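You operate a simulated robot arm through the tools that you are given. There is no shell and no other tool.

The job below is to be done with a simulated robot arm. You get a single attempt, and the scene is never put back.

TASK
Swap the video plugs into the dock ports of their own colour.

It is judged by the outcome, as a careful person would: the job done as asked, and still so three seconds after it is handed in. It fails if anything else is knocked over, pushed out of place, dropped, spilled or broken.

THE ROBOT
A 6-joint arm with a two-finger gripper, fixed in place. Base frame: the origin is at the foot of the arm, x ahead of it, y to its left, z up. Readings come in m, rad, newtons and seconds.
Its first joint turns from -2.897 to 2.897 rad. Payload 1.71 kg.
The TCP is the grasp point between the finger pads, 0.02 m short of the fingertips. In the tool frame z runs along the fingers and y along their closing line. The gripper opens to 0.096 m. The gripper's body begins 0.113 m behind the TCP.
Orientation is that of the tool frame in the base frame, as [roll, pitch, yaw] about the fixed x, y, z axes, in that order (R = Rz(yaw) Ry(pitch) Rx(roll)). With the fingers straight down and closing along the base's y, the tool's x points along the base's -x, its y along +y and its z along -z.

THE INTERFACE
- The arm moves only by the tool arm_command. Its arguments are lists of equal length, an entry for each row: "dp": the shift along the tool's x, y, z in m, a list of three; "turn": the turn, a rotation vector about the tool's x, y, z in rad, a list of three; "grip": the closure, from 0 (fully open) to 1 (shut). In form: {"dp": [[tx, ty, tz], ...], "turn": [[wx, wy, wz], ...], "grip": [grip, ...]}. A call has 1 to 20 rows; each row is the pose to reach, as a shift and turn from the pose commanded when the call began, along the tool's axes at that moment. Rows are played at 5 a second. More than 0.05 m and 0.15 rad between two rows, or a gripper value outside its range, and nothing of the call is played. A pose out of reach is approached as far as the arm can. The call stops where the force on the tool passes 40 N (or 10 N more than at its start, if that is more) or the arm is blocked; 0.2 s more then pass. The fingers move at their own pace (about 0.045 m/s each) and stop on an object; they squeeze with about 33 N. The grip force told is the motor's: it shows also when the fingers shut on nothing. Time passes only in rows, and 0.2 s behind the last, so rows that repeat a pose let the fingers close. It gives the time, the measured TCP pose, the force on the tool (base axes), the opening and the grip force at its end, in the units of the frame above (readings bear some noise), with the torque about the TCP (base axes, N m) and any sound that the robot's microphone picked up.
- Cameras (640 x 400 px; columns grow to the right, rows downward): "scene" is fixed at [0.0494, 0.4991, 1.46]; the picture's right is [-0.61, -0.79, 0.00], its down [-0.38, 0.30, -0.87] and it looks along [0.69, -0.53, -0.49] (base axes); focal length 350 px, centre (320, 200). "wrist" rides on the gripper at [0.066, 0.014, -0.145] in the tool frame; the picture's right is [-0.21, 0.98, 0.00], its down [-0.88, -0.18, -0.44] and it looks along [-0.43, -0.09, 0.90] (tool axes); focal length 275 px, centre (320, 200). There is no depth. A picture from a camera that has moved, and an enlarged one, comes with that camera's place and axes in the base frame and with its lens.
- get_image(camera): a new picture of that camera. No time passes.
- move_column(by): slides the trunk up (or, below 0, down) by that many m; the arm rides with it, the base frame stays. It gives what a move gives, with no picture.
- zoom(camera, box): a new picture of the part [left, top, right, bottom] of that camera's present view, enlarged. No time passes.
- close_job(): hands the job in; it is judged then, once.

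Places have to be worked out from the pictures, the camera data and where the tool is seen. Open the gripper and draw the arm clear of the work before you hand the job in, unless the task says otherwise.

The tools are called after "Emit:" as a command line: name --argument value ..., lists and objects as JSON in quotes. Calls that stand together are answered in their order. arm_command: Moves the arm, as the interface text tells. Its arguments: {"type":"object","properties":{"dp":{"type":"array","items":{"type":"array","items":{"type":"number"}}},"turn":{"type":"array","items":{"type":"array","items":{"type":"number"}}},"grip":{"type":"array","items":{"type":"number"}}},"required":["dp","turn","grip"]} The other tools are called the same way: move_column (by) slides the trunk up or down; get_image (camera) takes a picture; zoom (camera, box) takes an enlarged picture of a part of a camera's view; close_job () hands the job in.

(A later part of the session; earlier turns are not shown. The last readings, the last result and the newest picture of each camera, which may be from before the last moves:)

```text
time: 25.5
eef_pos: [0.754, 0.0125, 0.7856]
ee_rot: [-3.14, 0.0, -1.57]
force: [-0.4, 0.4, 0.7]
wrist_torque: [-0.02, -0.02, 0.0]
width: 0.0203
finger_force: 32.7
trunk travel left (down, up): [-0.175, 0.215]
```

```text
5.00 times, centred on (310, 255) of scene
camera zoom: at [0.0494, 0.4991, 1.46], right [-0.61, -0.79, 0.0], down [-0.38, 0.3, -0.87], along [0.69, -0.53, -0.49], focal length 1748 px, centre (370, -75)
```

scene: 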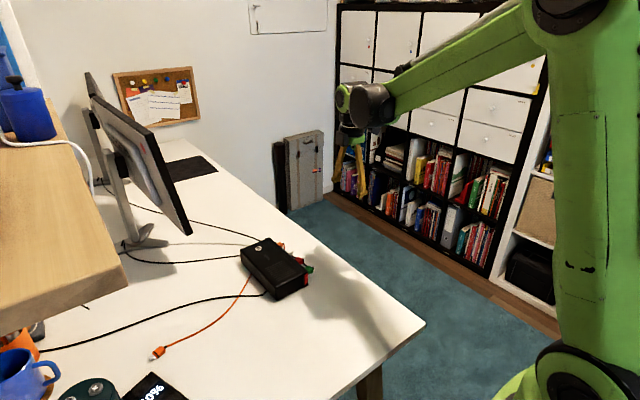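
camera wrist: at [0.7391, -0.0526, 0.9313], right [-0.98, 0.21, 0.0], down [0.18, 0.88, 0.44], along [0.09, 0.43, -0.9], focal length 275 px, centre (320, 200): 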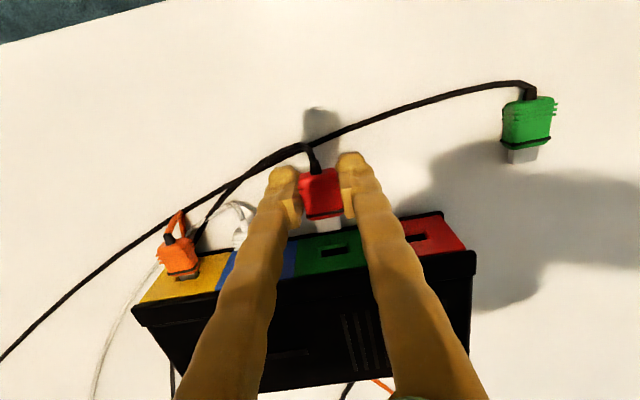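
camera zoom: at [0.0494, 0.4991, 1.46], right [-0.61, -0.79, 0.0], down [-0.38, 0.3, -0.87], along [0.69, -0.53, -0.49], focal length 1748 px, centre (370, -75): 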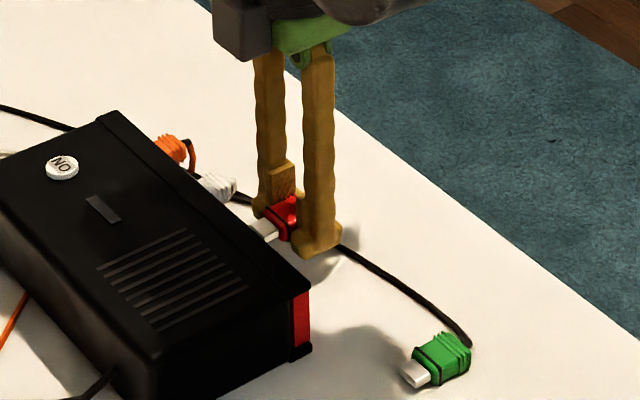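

Red plug is out cleanly with its tip ~15 mm clear of the dock, and the green plug hasn't moved. I slide sideways by 52 mm in −x to face the red port.

Emit:
arm_command --dp '[[0, 0.008, 0], [0, 0.017, 0], [0, 0.026, 0], [0, 0.035, 0], [0, 0.044, 0], [0, 0.052, 0], [0, 0.052, 0]]' --turn '[[0, 0, 0], [0, 0, 0], [0, 0, 0], [0, 0, 0], [0, 0, 0], [0, 0, 0], [0, 0, 0]]' --grip '[1, 1, 1, 1, 1, 1, 1]'

Emit:
get_image --camera "wrist"

Emit:
zoom --camera "wrist" --box '[240, 150, 400, 260]'

Emit:
zoom --camera "scene" --box '[260, 215, 360, 295]'

```text
time: 27.1
eef_pos: [0.7, 0.0136, 0.7851]
ee_rot: [-3.141, 0.0, -1.571]
force: [-0.5, 0.4, 0.5]
wrist_torque: [-0.02, 0.0, 0.02]
width: 0.0205
finger_force: 33.2
trunk travel left (down, up): [-0.175, 0.215]
```

```text
taken
camera wrist: at [0.6867, -0.0524, 0.9314], right [-0.98, 0.21, 0.0], down [0.18, 0.88, 0.44], along [0.09, 0.43, -0.9], focal length 275 px, centre (320, 200)
```

wrist: 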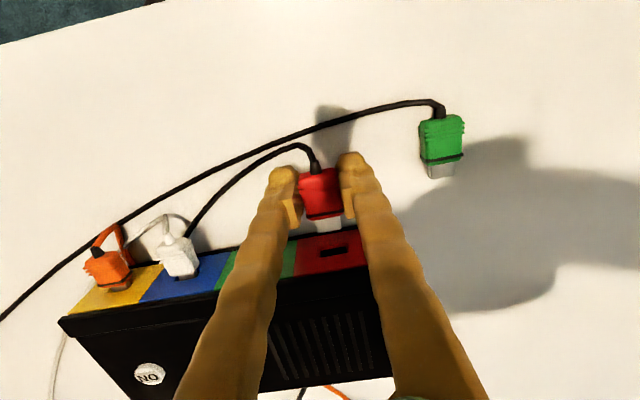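

```text
3.64 times, centred on (320, 205) of wrist
camera zoom: at [0.6867, -0.0524, 0.9314], right [-0.98, 0.21, 0.0], down [0.18, 0.88, 0.44], along [0.09, 0.43, -0.9], focal length 1001 px, centre (320, 182)
```

zoom: 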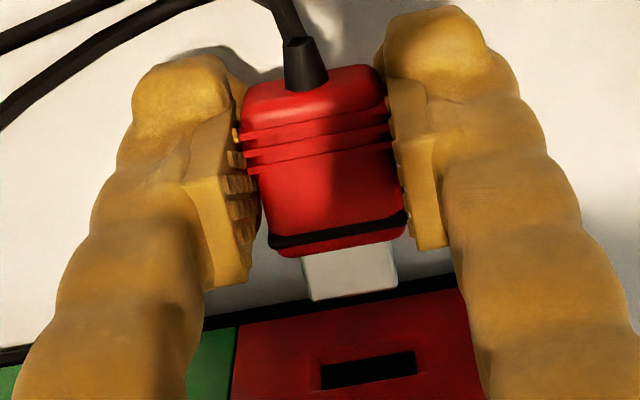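

```text
5.00 times, centred on (310, 255) of scene
camera zoom: at [0.0494, 0.4991, 1.46], right [-0.61, -0.79, 0.0], down [-0.38, 0.3, -0.87], along [0.69, -0.53, -0.49], focal length 1748 px, centre (370, -75)
```

zoom: 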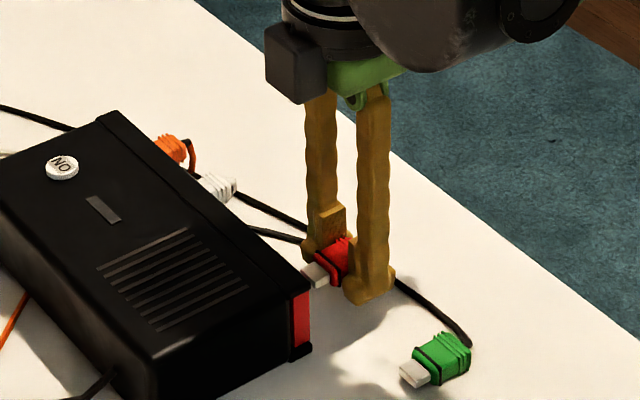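

The plug lines up with the red slot to ~0.3 mm; I nudge +x by 0.4 mm and advance 14 mm toward the port, then check.

Emit:
arm_command --dp '[[-0.003, -0.0004, 0], [-0.006, -0.0004, 0], [-0.009, -0.0004, 0], [-0.012, -0.0004, 0], [-0.014, -0.0004, 0], [-0.014, -0.0004, 0]]' --turn '[[0, 0, 0], [0, 0, 0], [0, 0, 0], [0, 0, 0], [0, 0, 0], [0, 0, 0]]' --grip '[1, 1, 1, 1, 1, 1]'

Emit:
zoom --camera "wrist" --box '[260, 150, 380, 240]'

```text
time: 28.5
eef_pos: [0.7019, 0.028, 0.7851]
ee_rot: [3.141, 0.0, -1.571]
force: [-0.7, 0.1, -1.0]
wrist_torque: [-0.03, -0.01, 0.02]
width: 0.0205
finger_force: 33.1
trunk travel left (down, up): [-0.175, 0.215]
```

```text
4.44 times, centred on (320, 195) of wrist
camera zoom: at [0.6879, -0.0382, 0.9313], right [-0.98, 0.21, 0.0], down [0.18, 0.88, 0.44], along [0.09, 0.43, -0.9], focal length 1224 px, centre (320, 222)
```

zoom: 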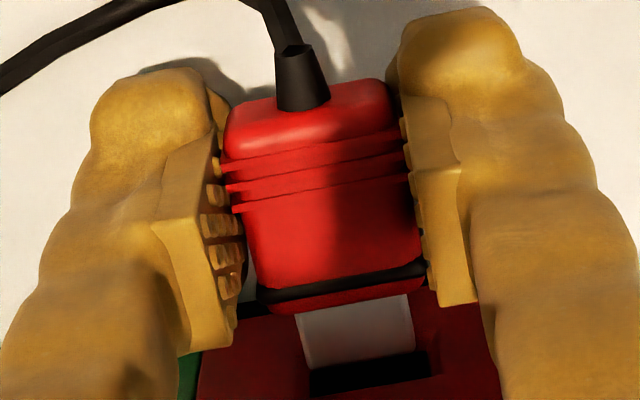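

The arm drifted ~1 mm in +x; the metal tip now looks ~0.9 mm off to the +x side of the slot. I zoom to verify before inserting.

Emit:
zoom --camera "wrist" --box '[300, 200, 360, 240]'

Emit:
zoom --camera "scene" --box '[295, 245, 345, 285]'

```text
10.00 times, centred on (330, 220) of wrist
camera zoom: at [0.6879, -0.0382, 0.9313], right [-0.98, 0.21, 0.0], down [0.18, 0.88, 0.44], along [0.09, 0.43, -0.9], focal length 2753 px, centre (220, 0)
```

zoom: 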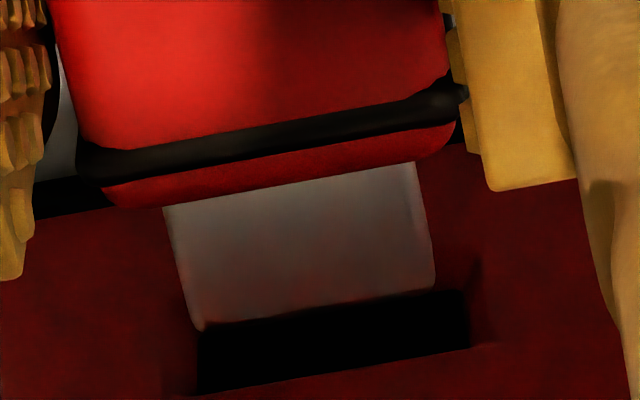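

```text
10.00 times, centred on (320, 265) of scene
camera zoom: at [0.0494, 0.4991, 1.46], right [-0.61, -0.79, 0.0], down [-0.38, 0.3, -0.87], along [0.69, -0.53, -0.49], focal length 3496 px, centre (320, -450)
```

zoom: 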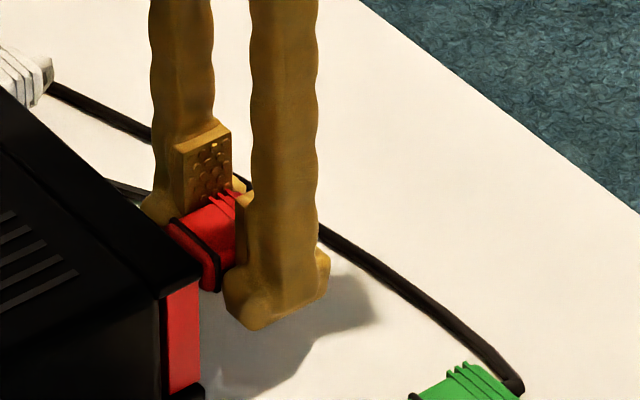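

The tip needs about 0.7 mm toward −x. I correct that first and recheck before pushing in.

Emit:
arm_command --dp '[[0, 0.0007, 0], [0, 0.0007, 0]]' --turn '[[0, 0, 0], [0, 0, 0]]' --grip '[1, 1]'

Emit:
zoom --camera "wrist" --box '[300, 200, 360, 240]'

```text
time: 29.1
eef_pos: [0.701, 0.0254, 0.7858]
ee_rot: [-3.141, 0.001, -1.57]
force: [0.4, 0.6, -0.2]
wrist_torque: [-0.05, 0.0, 0.03]
width: 0.0203
finger_force: 33.7
trunk travel left (down, up): [-0.175, 0.215]
```

```text
10.00 times, centred on (330, 220) of wrist
camera zoom: at [0.6871, -0.0384, 0.9313], right [-0.98, 0.21, 0.0], down [0.18, 0.88, 0.44], along [0.09, 0.43, -0.9], focal length 2753 px, centre (220, 0)
```

zoom: 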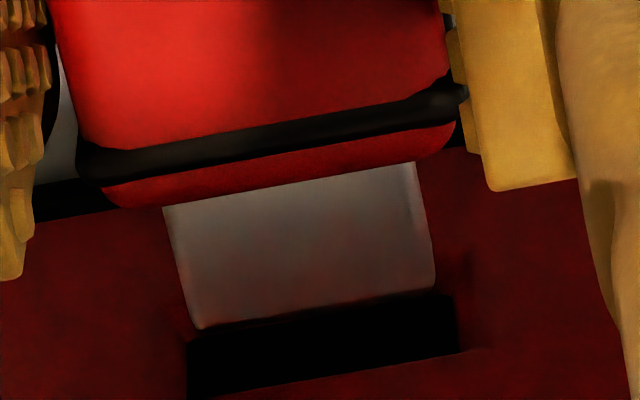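

Now aligned (slot and tip centred within ~0.2 mm, height within 0.2 mm of the original). I advance 5 mm into the slot.

Emit:
arm_command --dp '[[-0.0015, 0, 0], [-0.003, 0, 0], [-0.005, 0, 0], [-0.005, 0, 0]]' --turn '[[0, 0, 0], [0, 0, 0], [0, 0, 0], [0, 0, 0]]' --grip '[1, 1, 1, 1]'

Emit:
zoom --camera "wrist" --box '[300, 200, 360, 240]'

```text
time: 30.1
eef_pos: [0.7013, 0.0322, 0.7867]
ee_rot: [-3.141, -0.001, -1.57]
force: [-0.2, -0.3, -0.2]
wrist_torque: [-0.03, 0.05, -0.03]
width: 0.0204
finger_force: 32.7
trunk travel left (down, up): [-0.175, 0.215]
```

```text
10.00 times, centred on (330, 220) of wrist
camera zoom: at [0.6869, -0.0334, 0.9314], right [-0.98, 0.21, 0.0], down [0.18, 0.88, 0.44], along [0.09, 0.43, -0.9], focal length 2753 px, centre (220, 0)
```

zoom: 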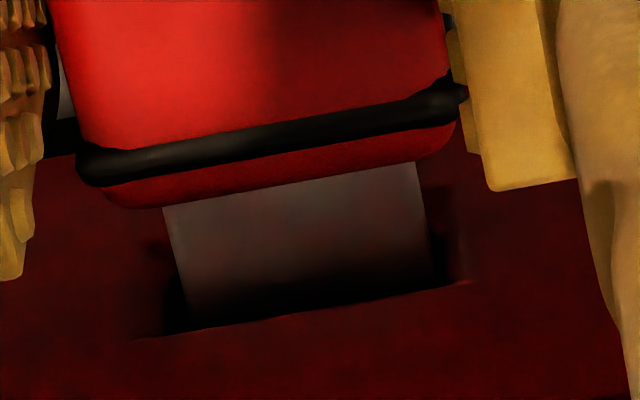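

The tip is entering the slot with no resistance. I push on another 5 mm to the original seated depth.

Emit:
arm_command --dp '[[-0.0015, 0, 0], [-0.003, 0, 0], [-0.005, 0, 0], [-0.005, 0, 0]]' --turn '[[0, 0, 0], [0, 0, 0], [0, 0, 0], [0, 0, 0]]' --grip '[1, 1, 1, 1]'

Emit:
zoom --camera "wrist" --box '[220, 100, 420, 225]'

Emit:
zoom --camera "wrist" --box '[300, 200, 360, 240]'

```text
time: 31.1
eef_pos: [0.7011, 0.0358, 0.7854]
ee_rot: [-3.142, -0.001, -1.57]
force: [-0.4, -7.0, -0.2]
wrist_torque: [-0.06, 0.01, 0.01]
width: 0.0202
finger_force: 33.2
trunk travel left (down, up): [-0.175, 0.215]
```

```text
3.20 times, centred on (320, 162) of wrist
camera zoom: at [0.6868, -0.029, 0.9315], right [-0.98, 0.21, 0.0], down [0.19, 0.88, 0.44], along [0.09, 0.43, -0.9], focal length 881 px, centre (320, 320)
```

zoom: 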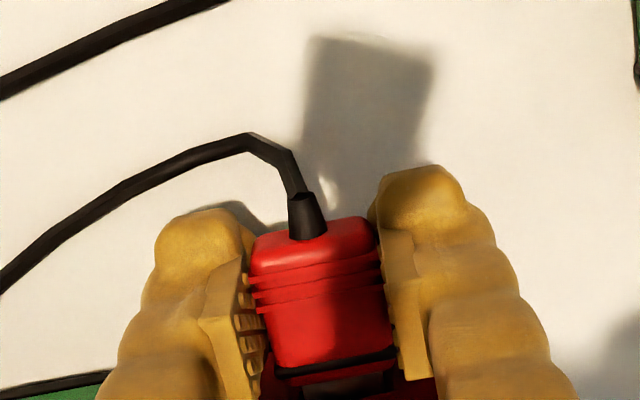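

```text
10.00 times, centred on (330, 220) of wrist
camera zoom: at [0.6868, -0.029, 0.9315], right [-0.98, 0.21, 0.0], down [0.19, 0.88, 0.44], along [0.09, 0.43, -0.9], focal length 2753 px, centre (220, 0)
```

zoom: 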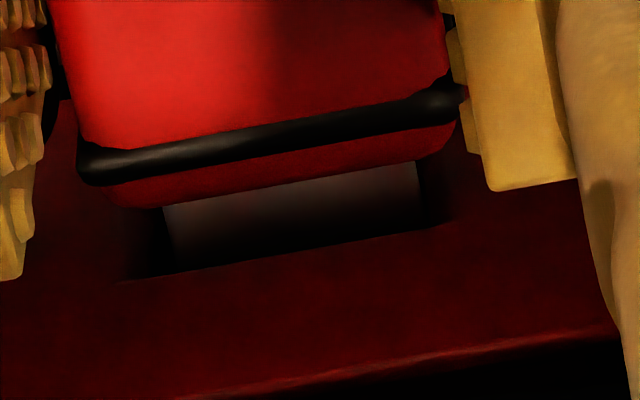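

Force −7 N in y shows the plug has met its seat at nearly the original depth (within 0.6 mm). I press 1 mm more to make sure it is seated.

Emit:
arm_command --dp '[[-0.0005, 0, 0], [-0.001, 0, 0], [-0.001, 0, 0]]' --turn '[[0, 0, 0], [0, 0, 0], [0, 0, 0]]' --grip '[1, 1, 1]'

Emit:
zoom --camera "wrist" --box '[300, 200, 360, 240]'

```text
time: 31.9
eef_pos: [0.6994, 0.0371, 0.7849]
ee_rot: [-3.141, 0.0, -1.571]
force: [-4.3, -9.8, 0.4]
wrist_torque: [-0.14, 0.07, -0.04]
width: 0.0204
finger_force: 32.9
trunk travel left (down, up): [-0.175, 0.215]
```

```text
10.00 times, centred on (330, 220) of wrist
camera zoom: at [0.6864, -0.0279, 0.9315], right [-0.98, 0.21, 0.0], down [0.18, 0.88, 0.44], along [0.09, 0.43, -0.9], focal length 2753 px, centre (220, 0)
```

zoom: 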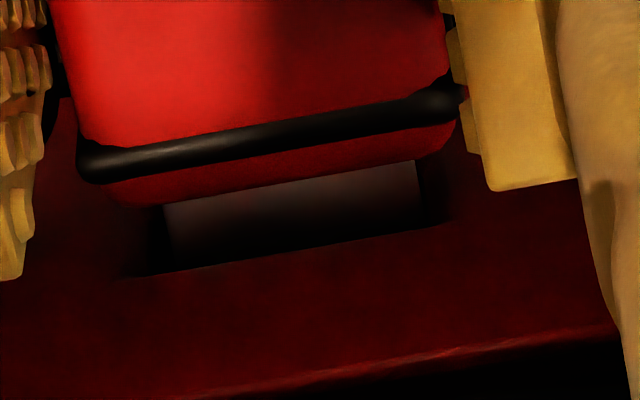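

The relative view no longer changes while force rises to ~10 N, so the plug is fully seated (further pushing would only nudge the dock). I release the red plug by opening to ~36 mm.

Emit:
arm_command --dp '[[0.0005, 0, 0], [0.0005, 0, 0], [0.0005, 0, 0], [0.0005, 0, 0]]' --turn '[[0, 0, 0], [0, 0, 0], [0, 0, 0], [0, 0, 0]]' --grip '[1, 0.8, 0.625, 0.625]'

Emit:
get_image --camera "wrist"

Emit:
zoom --camera "wrist" --box '[220, 130, 420, 255]'

```text
time: 32.9
eef_pos: [0.7005, 0.0373, 0.7857]
ee_rot: [-3.14, 0.001, -1.571]
force: [-0.1, 0.0, -0.1]
wrist_torque: [-0.03, -0.01, 0.03]
width: 0.0357
finger_force: 0.0
trunk travel left (down, up): [-0.175, 0.215]
```

```text
taken
camera wrist: at [0.6867, -0.0281, 0.9314], right [-0.98, 0.21, 0.0], down [0.18, 0.88, 0.44], along [0.09, 0.43, -0.9], focal length 275 px, centre (320, 200)
```

wrist: 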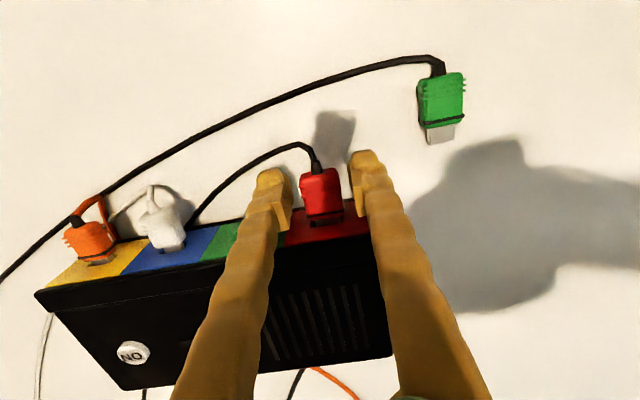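

```text
3.20 times, centred on (320, 192) of wrist
camera zoom: at [0.6867, -0.0281, 0.9314], right [-0.98, 0.21, 0.0], down [0.18, 0.88, 0.44], along [0.09, 0.43, -0.9], focal length 881 px, centre (320, 224)
```

zoom: 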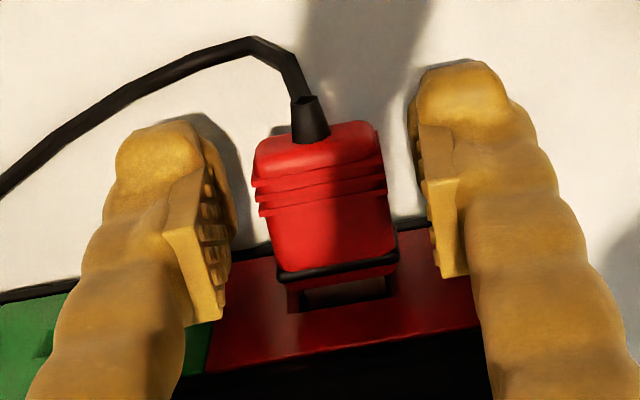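

The red plug stays in the red port after release. Before moving on, I check how its cable runs in front of the green port.

Emit:
zoom --camera "wrist" --box '[60, 130, 320, 290]'

Emit:
zoom --camera "scene" --box '[260, 215, 360, 295]'

```text
2.46 times, centred on (190, 210) of wrist
camera zoom: at [0.6867, -0.0281, 0.9314], right [-0.98, 0.21, 0.0], down [0.18, 0.88, 0.44], along [0.09, 0.43, -0.9], focal length 678 px, centre (640, 175)
```

zoom: 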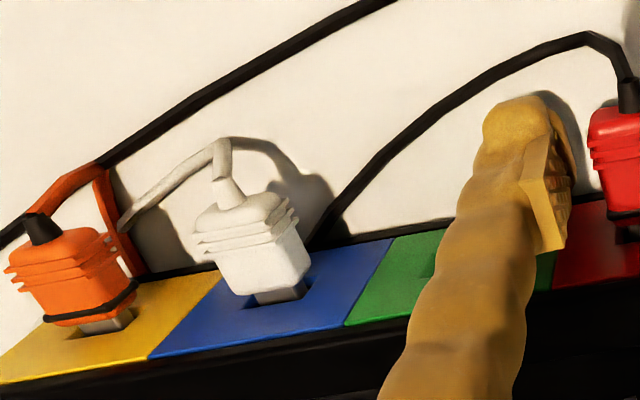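

```text
5.00 times, centred on (310, 255) of scene
camera zoom: at [0.0494, 0.4991, 1.46], right [-0.61, -0.79, 0.0], down [-0.38, 0.3, -0.87], along [0.69, -0.53, -0.49], focal length 1748 px, centre (370, -75)
```

zoom: 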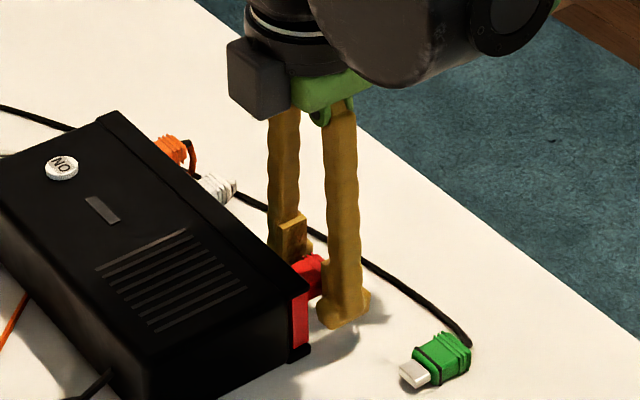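

Red cable lies along the desk in front of the green port; it should stay beneath the green plug. Now I rise straight up and move above the parked green plug.

Emit:
arm_command --dp '[[0, 0, -0.01], [0, 0, -0.03], [0, 0, -0.05], [0, 0, -0.07], [0.005, 0.02, -0.075], [0.02, 0.05, -0.075], [0.036, 0.08, -0.075], [0.036, 0.08, -0.075]]' --turn '[[0, 0, 0], [0, 0, 0], [0, 0, 0], [0, 0, 0], [0, 0, 0], [0, 0, 0], [0, 0, 0], [0, 0, 0]]' --grip '[0.625, 0.625, 0.625, 0.625, 0.6, 0.58, 0.58, 0.58]'

Emit:
get_image --camera "wrist"

Emit:
zoom --camera "wrist" --box '[270, 100, 370, 200]'

Emit:
zoom --camera "scene" --box '[220, 200, 360, 305]'

```text
time: 34.7
eef_pos: [0.6214, 0.0015, 0.861]
ee_rot: [3.141, 0.001, -1.571]
force: [0.3, -0.1, -0.7]
wrist_torque: [0.06, -0.04, -0.01]
width: 0.0403
finger_force: 0.1
trunk travel left (down, up): [-0.175, 0.215]
```

```text
taken
camera wrist: at [0.6062, -0.0636, 1.0067], right [-0.98, 0.21, 0.0], down [0.18, 0.88, 0.44], along [0.09, 0.43, -0.9], focal length 275 px, centre (320, 200)
```

wrist: 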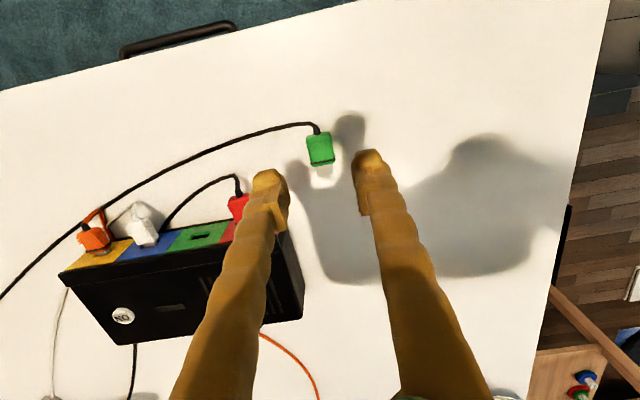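

```text
4.00 times, centred on (320, 150) of wrist
camera zoom: at [0.6062, -0.0636, 1.0067], right [-0.98, 0.21, 0.0], down [0.18, 0.88, 0.44], along [0.09, 0.43, -0.9], focal length 1101 px, centre (320, 400)
```

zoom: 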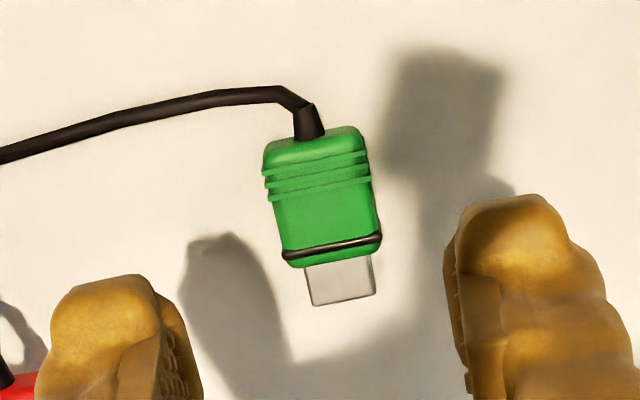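

```text
3.81 times, centred on (290, 252) of scene
camera zoom: at [0.0494, 0.4991, 1.46], right [-0.61, -0.79, 0.0], down [-0.38, 0.3, -0.87], along [0.69, -0.53, -0.49], focal length 1332 px, centre (434, 0)
```

zoom: 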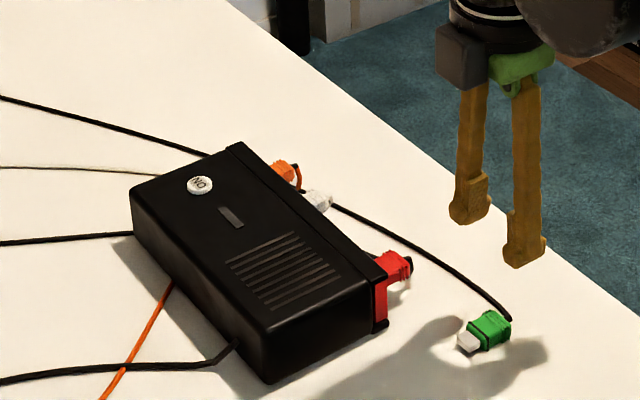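

The red plug is in the red port, the dock hasn't visibly moved, and the green plug is still parked as left at about (0.620, 0.002). I lower around it to z≈0.774 with 40 mm opening.

Emit:
arm_command --dp '[[0.001, 0, 0.015], [0.001, 0, 0.035], [0.001, 0, 0.055], [0.001, 0, 0.07], [0.001, 0, 0.08], [0.001, 0, 0.087], [0.001, 0, 0.087]]' --turn '[[0, 0, 0], [0, 0, 0], [0, 0, 0], [0, 0, 0], [0, 0, 0], [0, 0, 0], [0, 0, 0]]' --grip '[0.58, 0.58, 0.58, 0.58, 0.58, 0.58, 0.58]'

Emit:
zoom --camera "wrist" --box '[220, 110, 420, 235]'

Emit:
zoom --camera "scene" --box '[320, 250, 370, 290]'

```text
time: 36.3
eef_pos: [0.6216, 0.0019, 0.773]
ee_rot: [3.141, 0.002, -1.572]
force: [-0.1, 0.6, -0.6]
wrist_torque: [0.0, 0.04, -0.01]
width: 0.0403
finger_force: 0.0
trunk travel left (down, up): [-0.175, 0.215]
```

```text
3.20 times, centred on (320, 172) of wrist
camera zoom: at [0.6076, -0.0644, 0.9195], right [-0.98, 0.21, 0.0], down [0.18, 0.88, 0.44], along [0.09, 0.43, -0.9], focal length 881 px, centre (320, 288)
```

zoom: 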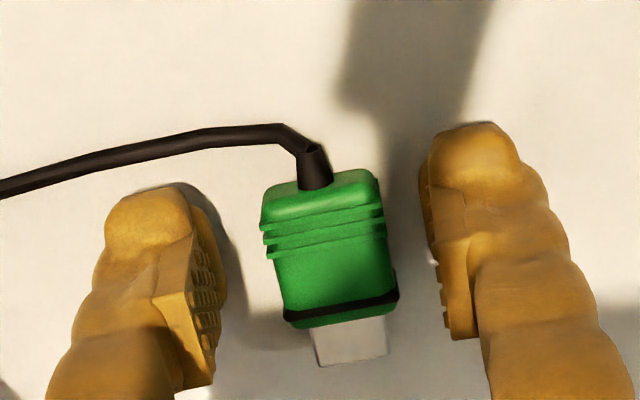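

```text
10.00 times, centred on (345, 270) of scene
camera zoom: at [0.0494, 0.4991, 1.46], right [-0.61, -0.79, 0.0], down [-0.38, 0.3, -0.87], along [0.69, -0.53, -0.49], focal length 3496 px, centre (70, -500)
```

zoom: 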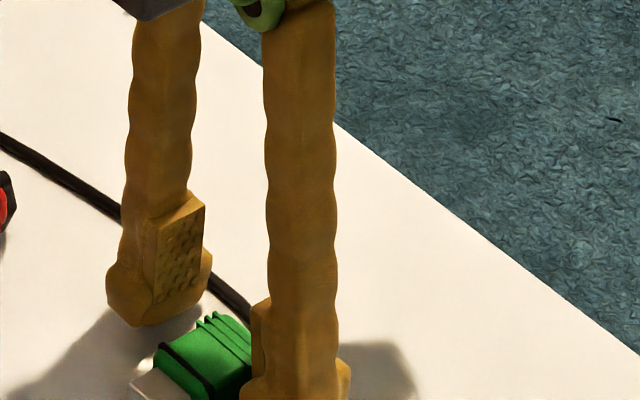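

The plug sits ~1.4 mm to the −x side of the tool centre; I shift that way, lower 2 mm more, then close on it.

Emit:
arm_command --dp '[[0, 0.0014, 0.0], [0, 0.0014, 0.001], [0, 0.0014, 0.002], [0, 0.0014, 0.002]]' --turn '[[0, 0, 0], [0, 0, 0], [0, 0, 0], [0, 0, 0]]' --grip '[0.58, 0.58, 0.58, 0.58]'

Emit:
zoom --camera "wrist" --box '[220, 110, 420, 235]'

```text
time: 37.3
eef_pos: [0.6197, 0.0009, 0.7718]
ee_rot: [3.142, 0.003, -1.57]
force: [0.2, -0.3, -0.7]
wrist_torque: [0.0, 0.01, -0.03]
width: 0.0406
finger_force: 0.0
trunk travel left (down, up): [-0.175, 0.215]
```

```text
3.20 times, centred on (320, 172) of wrist
camera zoom: at [0.6058, -0.0651, 0.9177], right [-0.98, 0.21, 0.0], down [0.18, 0.88, 0.44], along [0.09, 0.43, -0.9], focal length 881 px, centre (320, 288)
```

zoom: 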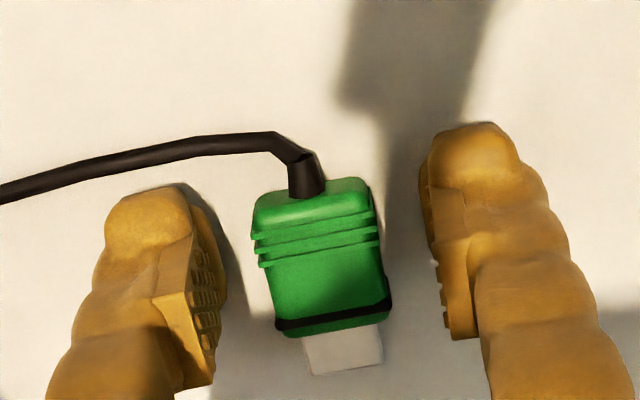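

Now centred between the fingers. Closing on the green plug.

Emit:
arm_command --dp '[[0, 0, 0], [0, 0, 0], [0, 0, 0], [0, 0, 0]]' --turn '[[0, 0, 0], [0, 0, 0], [0, 0, 0], [0, 0, 0]]' --grip '[0.75, 1, 1, 1]'

Emit:
zoom --camera "wrist" --box '[220, 110, 420, 235]'

```text
time: 38.3
eef_pos: [0.6199, -0.0003, 0.7716]
ee_rot: [3.141, -0.001, -1.569]
force: [-0.2, 0.2, 0.4]
wrist_torque: [0.0, 0.03, 0.0]
width: 0.0206
finger_force: 33.0
trunk travel left (down, up): [-0.175, 0.215]
```

```text
3.20 times, centred on (320, 172) of wrist
camera zoom: at [0.6058, -0.065, 0.9177], right [-0.98, 0.21, 0.0], down [0.18, 0.88, 0.44], along [0.09, 0.43, -0.9], focal length 881 px, centre (320, 288)
```

zoom: 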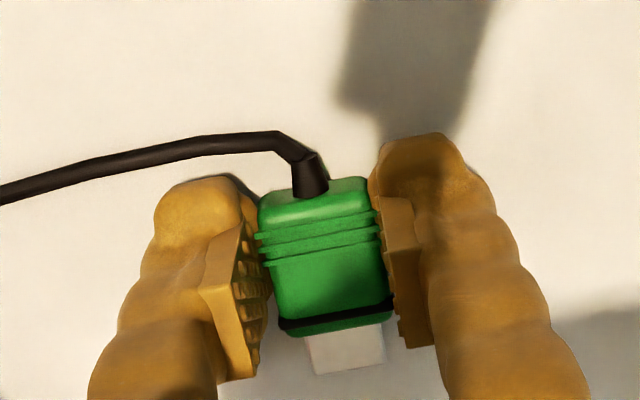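

Green is gripped at 20.6 mm, but it sits a few mm lower in the fingers than before. I lift ~30 mm and zoom to compare its position in the gripper with the red plug's earlier pictures.

Emit:
arm_command --dp '[[0, 0, -0.005], [0, 0, -0.015], [0, 0, -0.025], [0, 0, -0.03], [0, 0, -0.03]]' --turn '[[0, 0, 0], [0, 0, 0], [0, 0, 0], [0, 0, 0], [0, 0, 0]]' --grip '[1, 1, 1, 1, 1]'

Emit:
zoom --camera "wrist" --box '[260, 150, 380, 240]'

Emit:
zoom --camera "wrist" --box '[300, 200, 360, 240]'

Emit:
zoom --camera "scene" --box '[310, 235, 370, 285]'

```text
time: 39.5
eef_pos: [0.6185, 0.0006, 0.8021]
ee_rot: [-3.141, -0.001, -1.571]
force: [0.4, 0.5, -0.1]
wrist_torque: [-0.03, 0.03, -0.02]
width: 0.0202
finger_force: 33.1
trunk travel left (down, up): [-0.175, 0.215]
```

```text
4.44 times, centred on (320, 195) of wrist
camera zoom: at [0.6056, -0.0651, 0.9473], right [-0.98, 0.21, 0.0], down [0.18, 0.88, 0.44], along [0.09, 0.43, -0.9], focal length 1224 px, centre (320, 222)
```

zoom: 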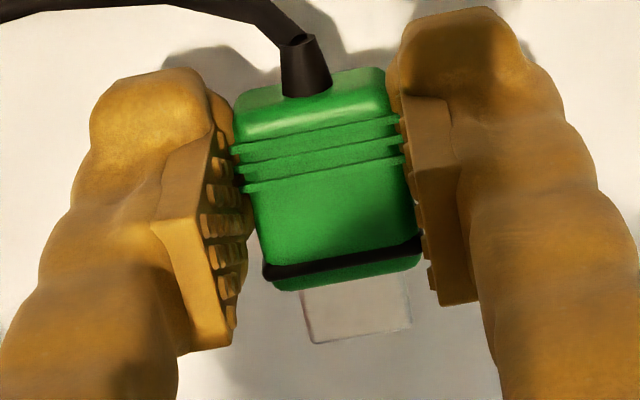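

```text
10.00 times, centred on (330, 220) of wrist
camera zoom: at [0.6056, -0.0651, 0.9473], right [-0.98, 0.21, 0.0], down [0.18, 0.88, 0.44], along [0.09, 0.43, -0.9], focal length 2753 px, centre (220, 0)
```

zoom: 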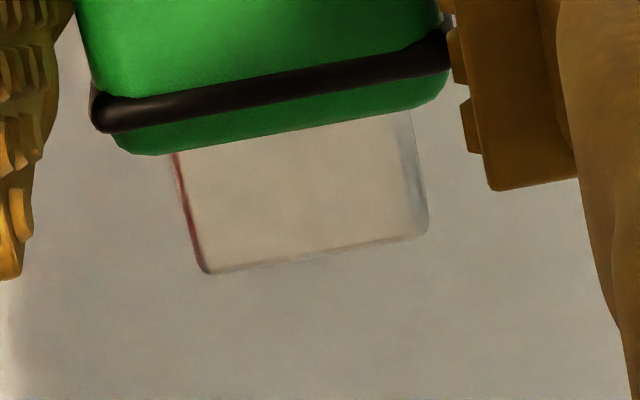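

```text
8.00 times, centred on (340, 260) of scene
camera zoom: at [0.0494, 0.4991, 1.46], right [-0.61, -0.79, 0.0], down [-0.38, 0.3, -0.87], along [0.69, -0.53, -0.49], focal length 2797 px, centre (160, -280)
```

zoom: 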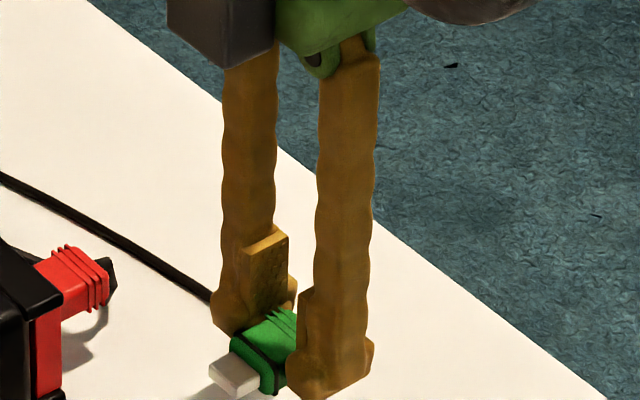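

The green plug sits roughly 9–12 mm lower in the fingers than originally, so I must insert with the TCP about that much higher. I lift to z≈0.83 and carry it over to in front of the green port at x≈0.753, y≈0.012.

Emit:
arm_command --dp '[[0, 0, -0.014], [0, 0, -0.028], [0, -0.025, -0.03], [0, -0.05, -0.03], [-0.002, -0.075, -0.03], [-0.005, -0.1, -0.03], [-0.009, -0.12, -0.03], [-0.0115, -0.1335, -0.03], [-0.0115, -0.1335, -0.03]]' --turn '[[0, 0, 0], [0, 0, 0], [0, 0, 0], [0, 0, 0], [0, 0, 0], [0, 0, 0], [0, 0, 0], [0, 0, 0], [0, 0, 0]]' --grip '[1, 1, 1, 1, 1, 1, 1, 1, 1]'

Emit:
get_image --camera "wrist"

Emit:
zoom --camera "scene" --box '[260, 215, 360, 295]'

```text
time: 41.5
eef_pos: [0.7539, 0.0122, 0.8314]
ee_rot: [3.14, 0.0, -1.57]
force: [-0.3, 0.8, -0.5]
wrist_torque: [0.01, 0.02, -0.01]
width: 0.0205
finger_force: 33.1
trunk travel left (down, up): [-0.175, 0.215]
```

```text
taken
camera wrist: at [0.7391, -0.053, 0.9769], right [-0.98, 0.21, 0.0], down [0.18, 0.88, 0.44], along [0.09, 0.43, -0.9], focal length 275 px, centre (320, 200)
```

wrist: 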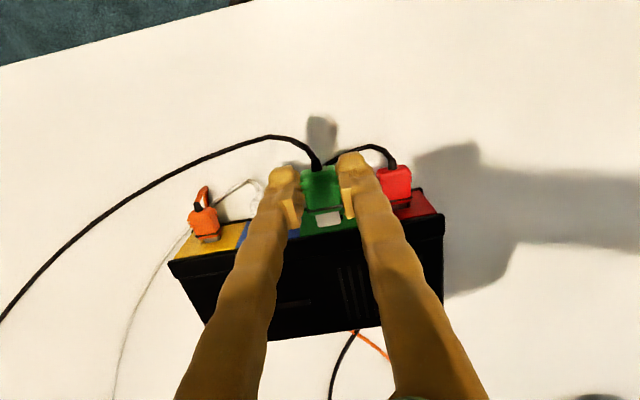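

```text
5.00 times, centred on (310, 255) of scene
camera zoom: at [0.0494, 0.4991, 1.46], right [-0.61, -0.79, 0.0], down [-0.38, 0.3, -0.87], along [0.69, -0.53, -0.49], focal length 1748 px, centre (370, -75)
```

zoom: 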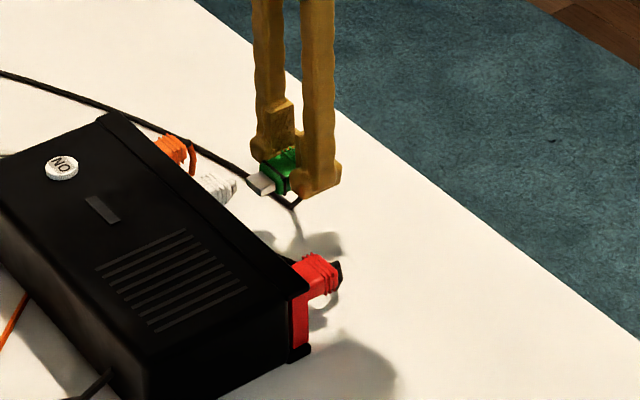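

In front of the green port at z=0.831. I lower to z≈0.798 and compare the plug's height with the slot and with the seated red plug.

Emit:
arm_command --dp '[[0, 0, 0.01], [0, 0, 0.02], [0, 0, 0.028], [0, 0, 0.0335], [0, 0, 0.0335]]' --turn '[[0, 0, 0], [0, 0, 0], [0, 0, 0], [0, 0, 0], [0, 0, 0]]' --grip '[1, 1, 1, 1, 1]'

Emit:
zoom --camera "scene" --box '[260, 215, 360, 295]'

Emit:
zoom --camera "scene" --box '[295, 240, 335, 272]'

Emit:
zoom --camera "wrist" --box '[240, 150, 400, 260]'

```text
time: 42.7
eef_pos: [0.753, 0.0128, 0.7984]
ee_rot: [-3.141, 0.0, -1.569]
force: [-0.2, 0.2, -1.2]
wrist_torque: [-0.02, -0.01, 0.01]
width: 0.0206
finger_force: 33.4
trunk travel left (down, up): [-0.175, 0.215]
```

```text
5.00 times, centred on (310, 255) of scene
camera zoom: at [0.0494, 0.4991, 1.46], right [-0.61, -0.79, 0.0], down [-0.38, 0.3, -0.87], along [0.69, -0.53, -0.49], focal length 1748 px, centre (370, -75)
```

zoom: 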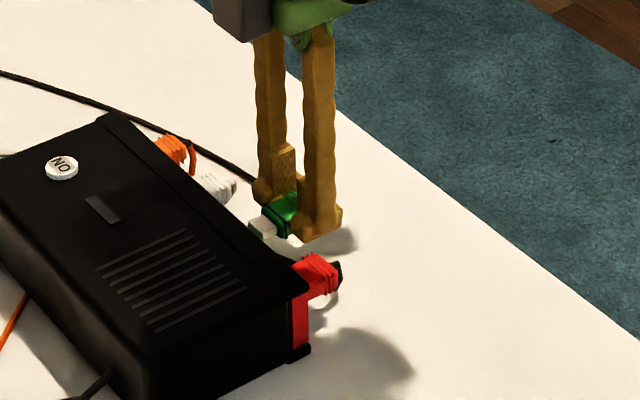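

```text
12.50 times, centred on (315, 256) of scene
camera zoom: at [0.0494, 0.4991, 1.46], right [-0.61, -0.79, 0.0], down [-0.38, 0.3, -0.87], along [0.69, -0.53, -0.49], focal length 4370 px, centre (382, -500)
```

zoom: 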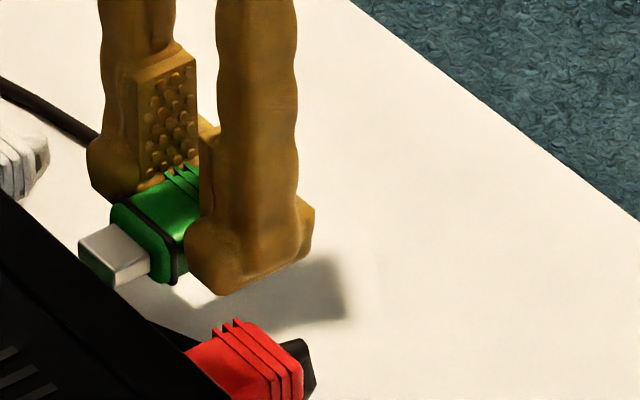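

```text
3.64 times, centred on (320, 205) of wrist
camera zoom: at [0.7391, -0.0531, 0.9438], right [-0.98, 0.21, 0.0], down [0.18, 0.88, 0.44], along [0.09, 0.43, -0.9], focal length 1001 px, centre (320, 182)
```

zoom: 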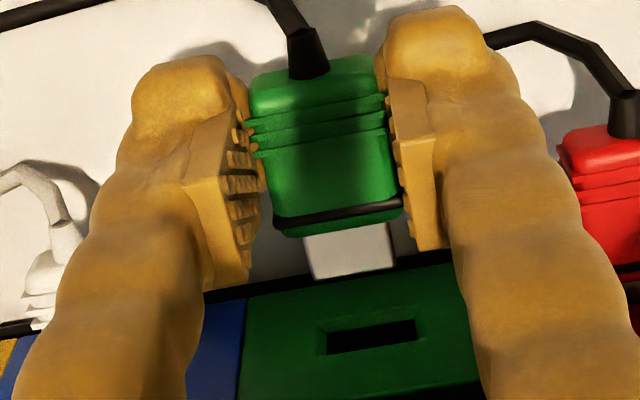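

Comparing with the seated red plug, the green plug now seems about 1–3 mm too high at TCP z=0.798 and ~1–2 mm further forward in the grip. I take finer zooms to measure it better.

Emit:
zoom --camera "scene" --box '[300, 250, 325, 270]'

Emit:
zoom --camera "wrist" --box '[300, 195, 360, 245]'

Emit:
zoom --camera "scene" --box '[312, 262, 337, 282]'

```text
16.00 times, centred on (312, 260) of scene
camera zoom: at [0.0494, 0.4991, 1.46], right [-0.61, -0.79, 0.0], down [-0.38, 0.3, -0.87], along [0.69, -0.53, -0.49], focal length 5594 px, centre (440, -760)
```

zoom: 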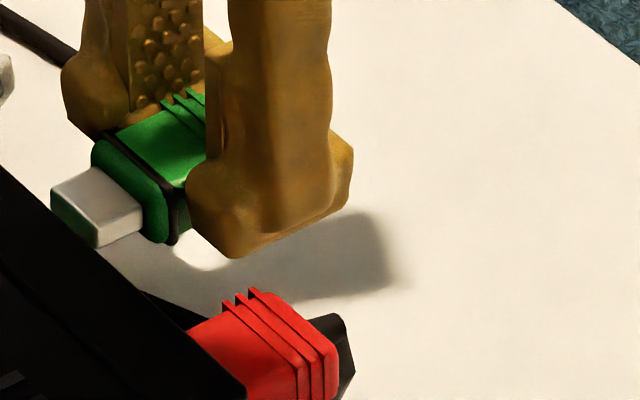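

```text
8.00 times, centred on (330, 220) of wrist
camera zoom: at [0.7391, -0.0531, 0.9438], right [-0.98, 0.21, 0.0], down [0.18, 0.88, 0.44], along [0.09, 0.43, -0.9], focal length 2202 px, centre (240, 40)
```

zoom: 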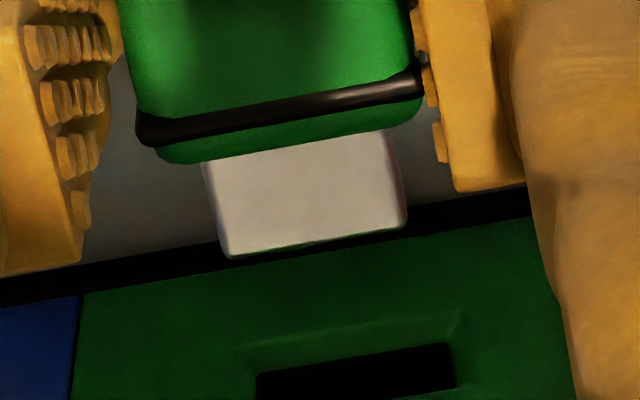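

```text
16.00 times, centred on (324, 272) of scene
camera zoom: at [0.0494, 0.4991, 1.46], right [-0.61, -0.79, 0.0], down [-0.38, 0.3, -0.87], along [0.69, -0.53, -0.49], focal length 5594 px, centre (248, -952)
```

zoom: 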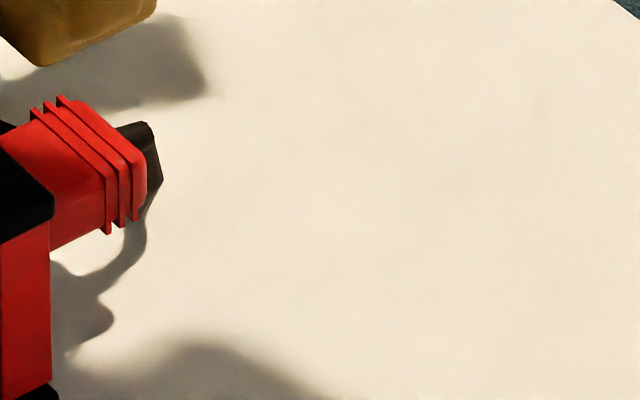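

Combining both views: the plug sits ≈9.5 mm lower and ≈1.8 mm further forward in the grip than the red one did. I lower 2.8 mm, trim x by −0.3 mm and advance ~12 mm to just outside the slot, then recheck.

Emit:
arm_command --dp '[[0, 0.0003, 0.0028], [-0.003, 0.0003, 0.0028], [-0.006, 0.0003, 0.0028], [-0.009, 0.0003, 0.0028], [-0.012, 0.0003, 0.0028], [-0.012, 0.0003, 0.0028]]' --turn '[[0, 0, 0], [0, 0, 0], [0, 0, 0], [0, 0, 0], [0, 0, 0], [0, 0, 0]]' --grip '[1, 1, 1, 1, 1, 1]'

Emit:
zoom --camera "wrist" --box '[300, 200, 360, 240]'

Emit:
zoom --camera "scene" --box '[300, 250, 325, 270]'

```text
time: 44.1
eef_pos: [0.7539, 0.0235, 0.7948]
ee_rot: [-3.141, 0.0, -1.572]
force: [0.0, -0.1, -0.2]
wrist_torque: [-0.02, -0.01, -0.01]
width: 0.0203
finger_force: 32.7
trunk travel left (down, up): [-0.175, 0.215]
```

```text
10.00 times, centred on (330, 220) of wrist
camera zoom: at [0.7389, -0.0413, 0.941], right [-0.98, 0.21, 0.0], down [0.18, 0.88, 0.44], along [0.09, 0.43, -0.9], focal length 2753 px, centre (220, 0)
```

zoom: 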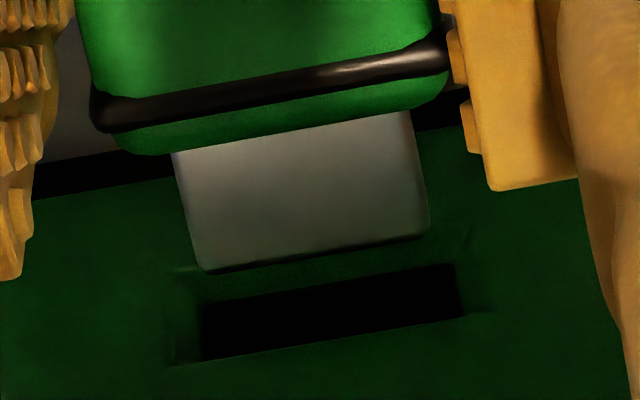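

```text
16.00 times, centred on (312, 260) of scene
camera zoom: at [0.0494, 0.4991, 1.46], right [-0.61, -0.79, 0.0], down [-0.38, 0.3, -0.87], along [0.69, -0.53, -0.49], focal length 5594 px, centre (440, -760)
```

zoom: 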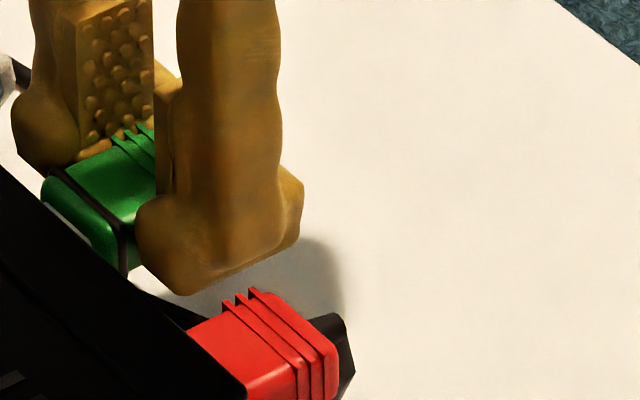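

The tip is just in front of the chamfered slot, both cameras now agree on height to ~0.3 mm and x to ~0.4 mm. I advance 6 mm in small steps and check the force.

Emit:
arm_command --dp '[[-0.002, 0, 0], [-0.004, 0, 0], [-0.005, 0, 0], [-0.006, 0, 0], [-0.006, 0, 0]]' --turn '[[0, 0, 0], [0, 0, 0], [0, 0, 0], [0, 0, 0], [0, 0, 0]]' --grip '[1, 1, 1, 1, 1]'

Emit:
zoom --camera "wrist" --box '[300, 200, 360, 240]'

Emit:
zoom --camera "scene" --box '[300, 250, 325, 270]'

```text
time: 45.3
eef_pos: [0.7527, 0.0303, 0.7958]
ee_rot: [-3.141, 0.0, -1.571]
force: [0.3, -0.1, 0.2]
wrist_torque: [0.0, 0.01, 0.03]
width: 0.0206
finger_force: 32.7
trunk travel left (down, up): [-0.175, 0.215]
```

```text
10.00 times, centred on (330, 220) of wrist
camera zoom: at [0.7389, -0.0355, 0.9411], right [-0.98, 0.21, 0.0], down [0.18, 0.88, 0.44], along [0.09, 0.43, -0.9], focal length 2753 px, centre (220, 0)
```

zoom: 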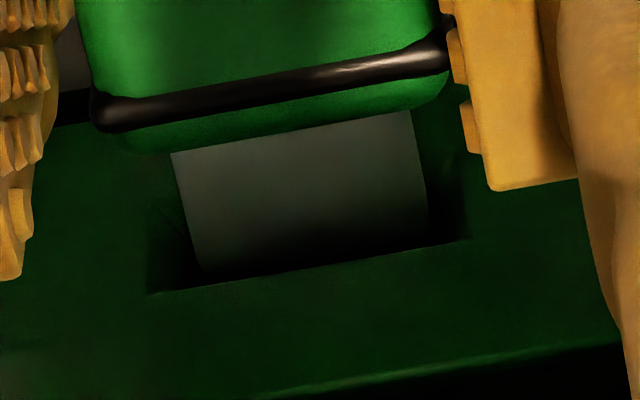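

```text
16.00 times, centred on (312, 260) of scene
camera zoom: at [0.0494, 0.4991, 1.46], right [-0.61, -0.79, 0.0], down [-0.38, 0.3, -0.87], along [0.69, -0.53, -0.49], focal length 5594 px, centre (440, -760)
```

zoom: 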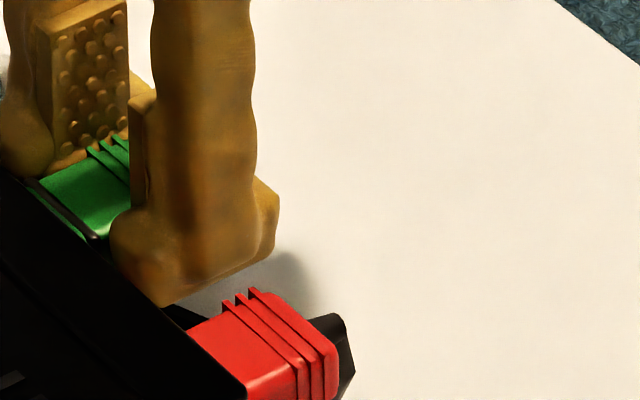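

No contact force, and the tip is inside the slot mouth. I advance 3 mm more in 1 mm steps.

Emit:
arm_command --dp '[[-0.001, 0, 0], [-0.002, 0, 0], [-0.003, 0, 0], [-0.003, 0, 0]]' --turn '[[0, 0, 0], [0, 0, 0], [0, 0, 0], [0, 0, 0]]' --grip '[1, 1, 1, 1]'

Emit:
zoom --camera "wrist" --box '[300, 200, 360, 240]'

```text
time: 46.3
eef_pos: [0.7529, 0.0322, 0.7946]
ee_rot: [3.142, 0.0, -1.571]
force: [0.1, 0.6, -0.2]
wrist_torque: [0.0, -0.03, 0.03]
width: 0.0203
finger_force: 32.8
trunk travel left (down, up): [-0.175, 0.215]
```

```text
10.00 times, centred on (330, 220) of wrist
camera zoom: at [0.7388, -0.0324, 0.9411], right [-0.98, 0.21, 0.0], down [0.18, 0.88, 0.44], along [0.09, 0.43, -0.9], focal length 2753 px, centre (220, 0)
```

zoom: 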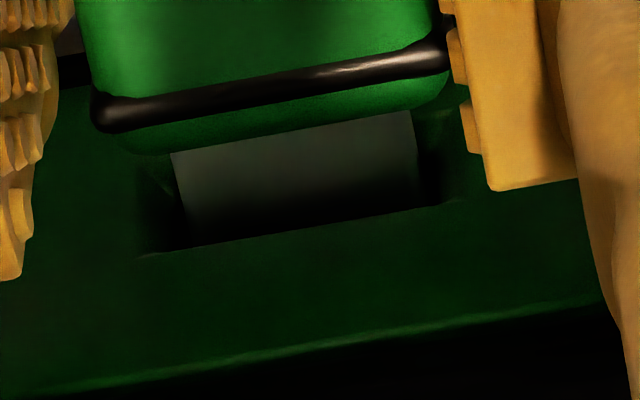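

Still free; by comparison with the seated red plug about 2 mm remain. I advance 2.5 mm in small steps.

Emit:
arm_command --dp '[[-0.001, 0, 0], [-0.002, 0, 0], [-0.0025, 0, 0], [-0.0025, 0, 0]]' --turn '[[0, 0, 0], [0, 0, 0], [0, 0, 0], [0, 0, 0]]' --grip '[1, 1, 1, 1]'

Emit:
zoom --camera "wrist" --box '[300, 200, 360, 240]'

Emit:
zoom --camera "scene" --box '[300, 250, 325, 270]'

```text
time: 47.3
eef_pos: [0.7536, 0.0346, 0.7956]
ee_rot: [3.141, 0.0, -1.571]
force: [-0.1, -0.8, 0.1]
wrist_torque: [0.01, -0.01, 0.0]
width: 0.0206
finger_force: 33.2
trunk travel left (down, up): [-0.175, 0.215]
```

```text
10.00 times, centred on (330, 220) of wrist
camera zoom: at [0.7386, -0.0302, 0.9408], right [-0.98, 0.21, 0.0], down [0.18, 0.88, 0.44], along [0.09, 0.43, -0.9], focal length 2753 px, centre (220, 0)
```

zoom: 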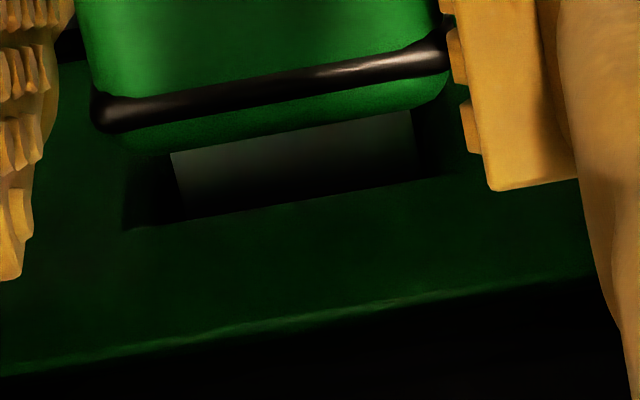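

```text
16.00 times, centred on (312, 260) of scene
camera zoom: at [0.0494, 0.4991, 1.46], right [-0.61, -0.79, 0.0], down [-0.38, 0.3, -0.87], along [0.69, -0.53, -0.49], focal length 5594 px, centre (440, -760)
```

zoom: 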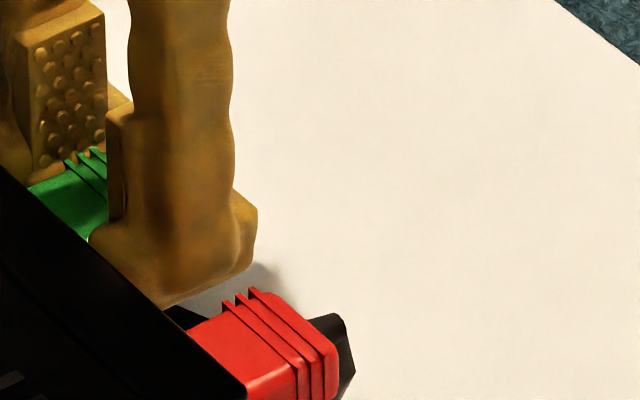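

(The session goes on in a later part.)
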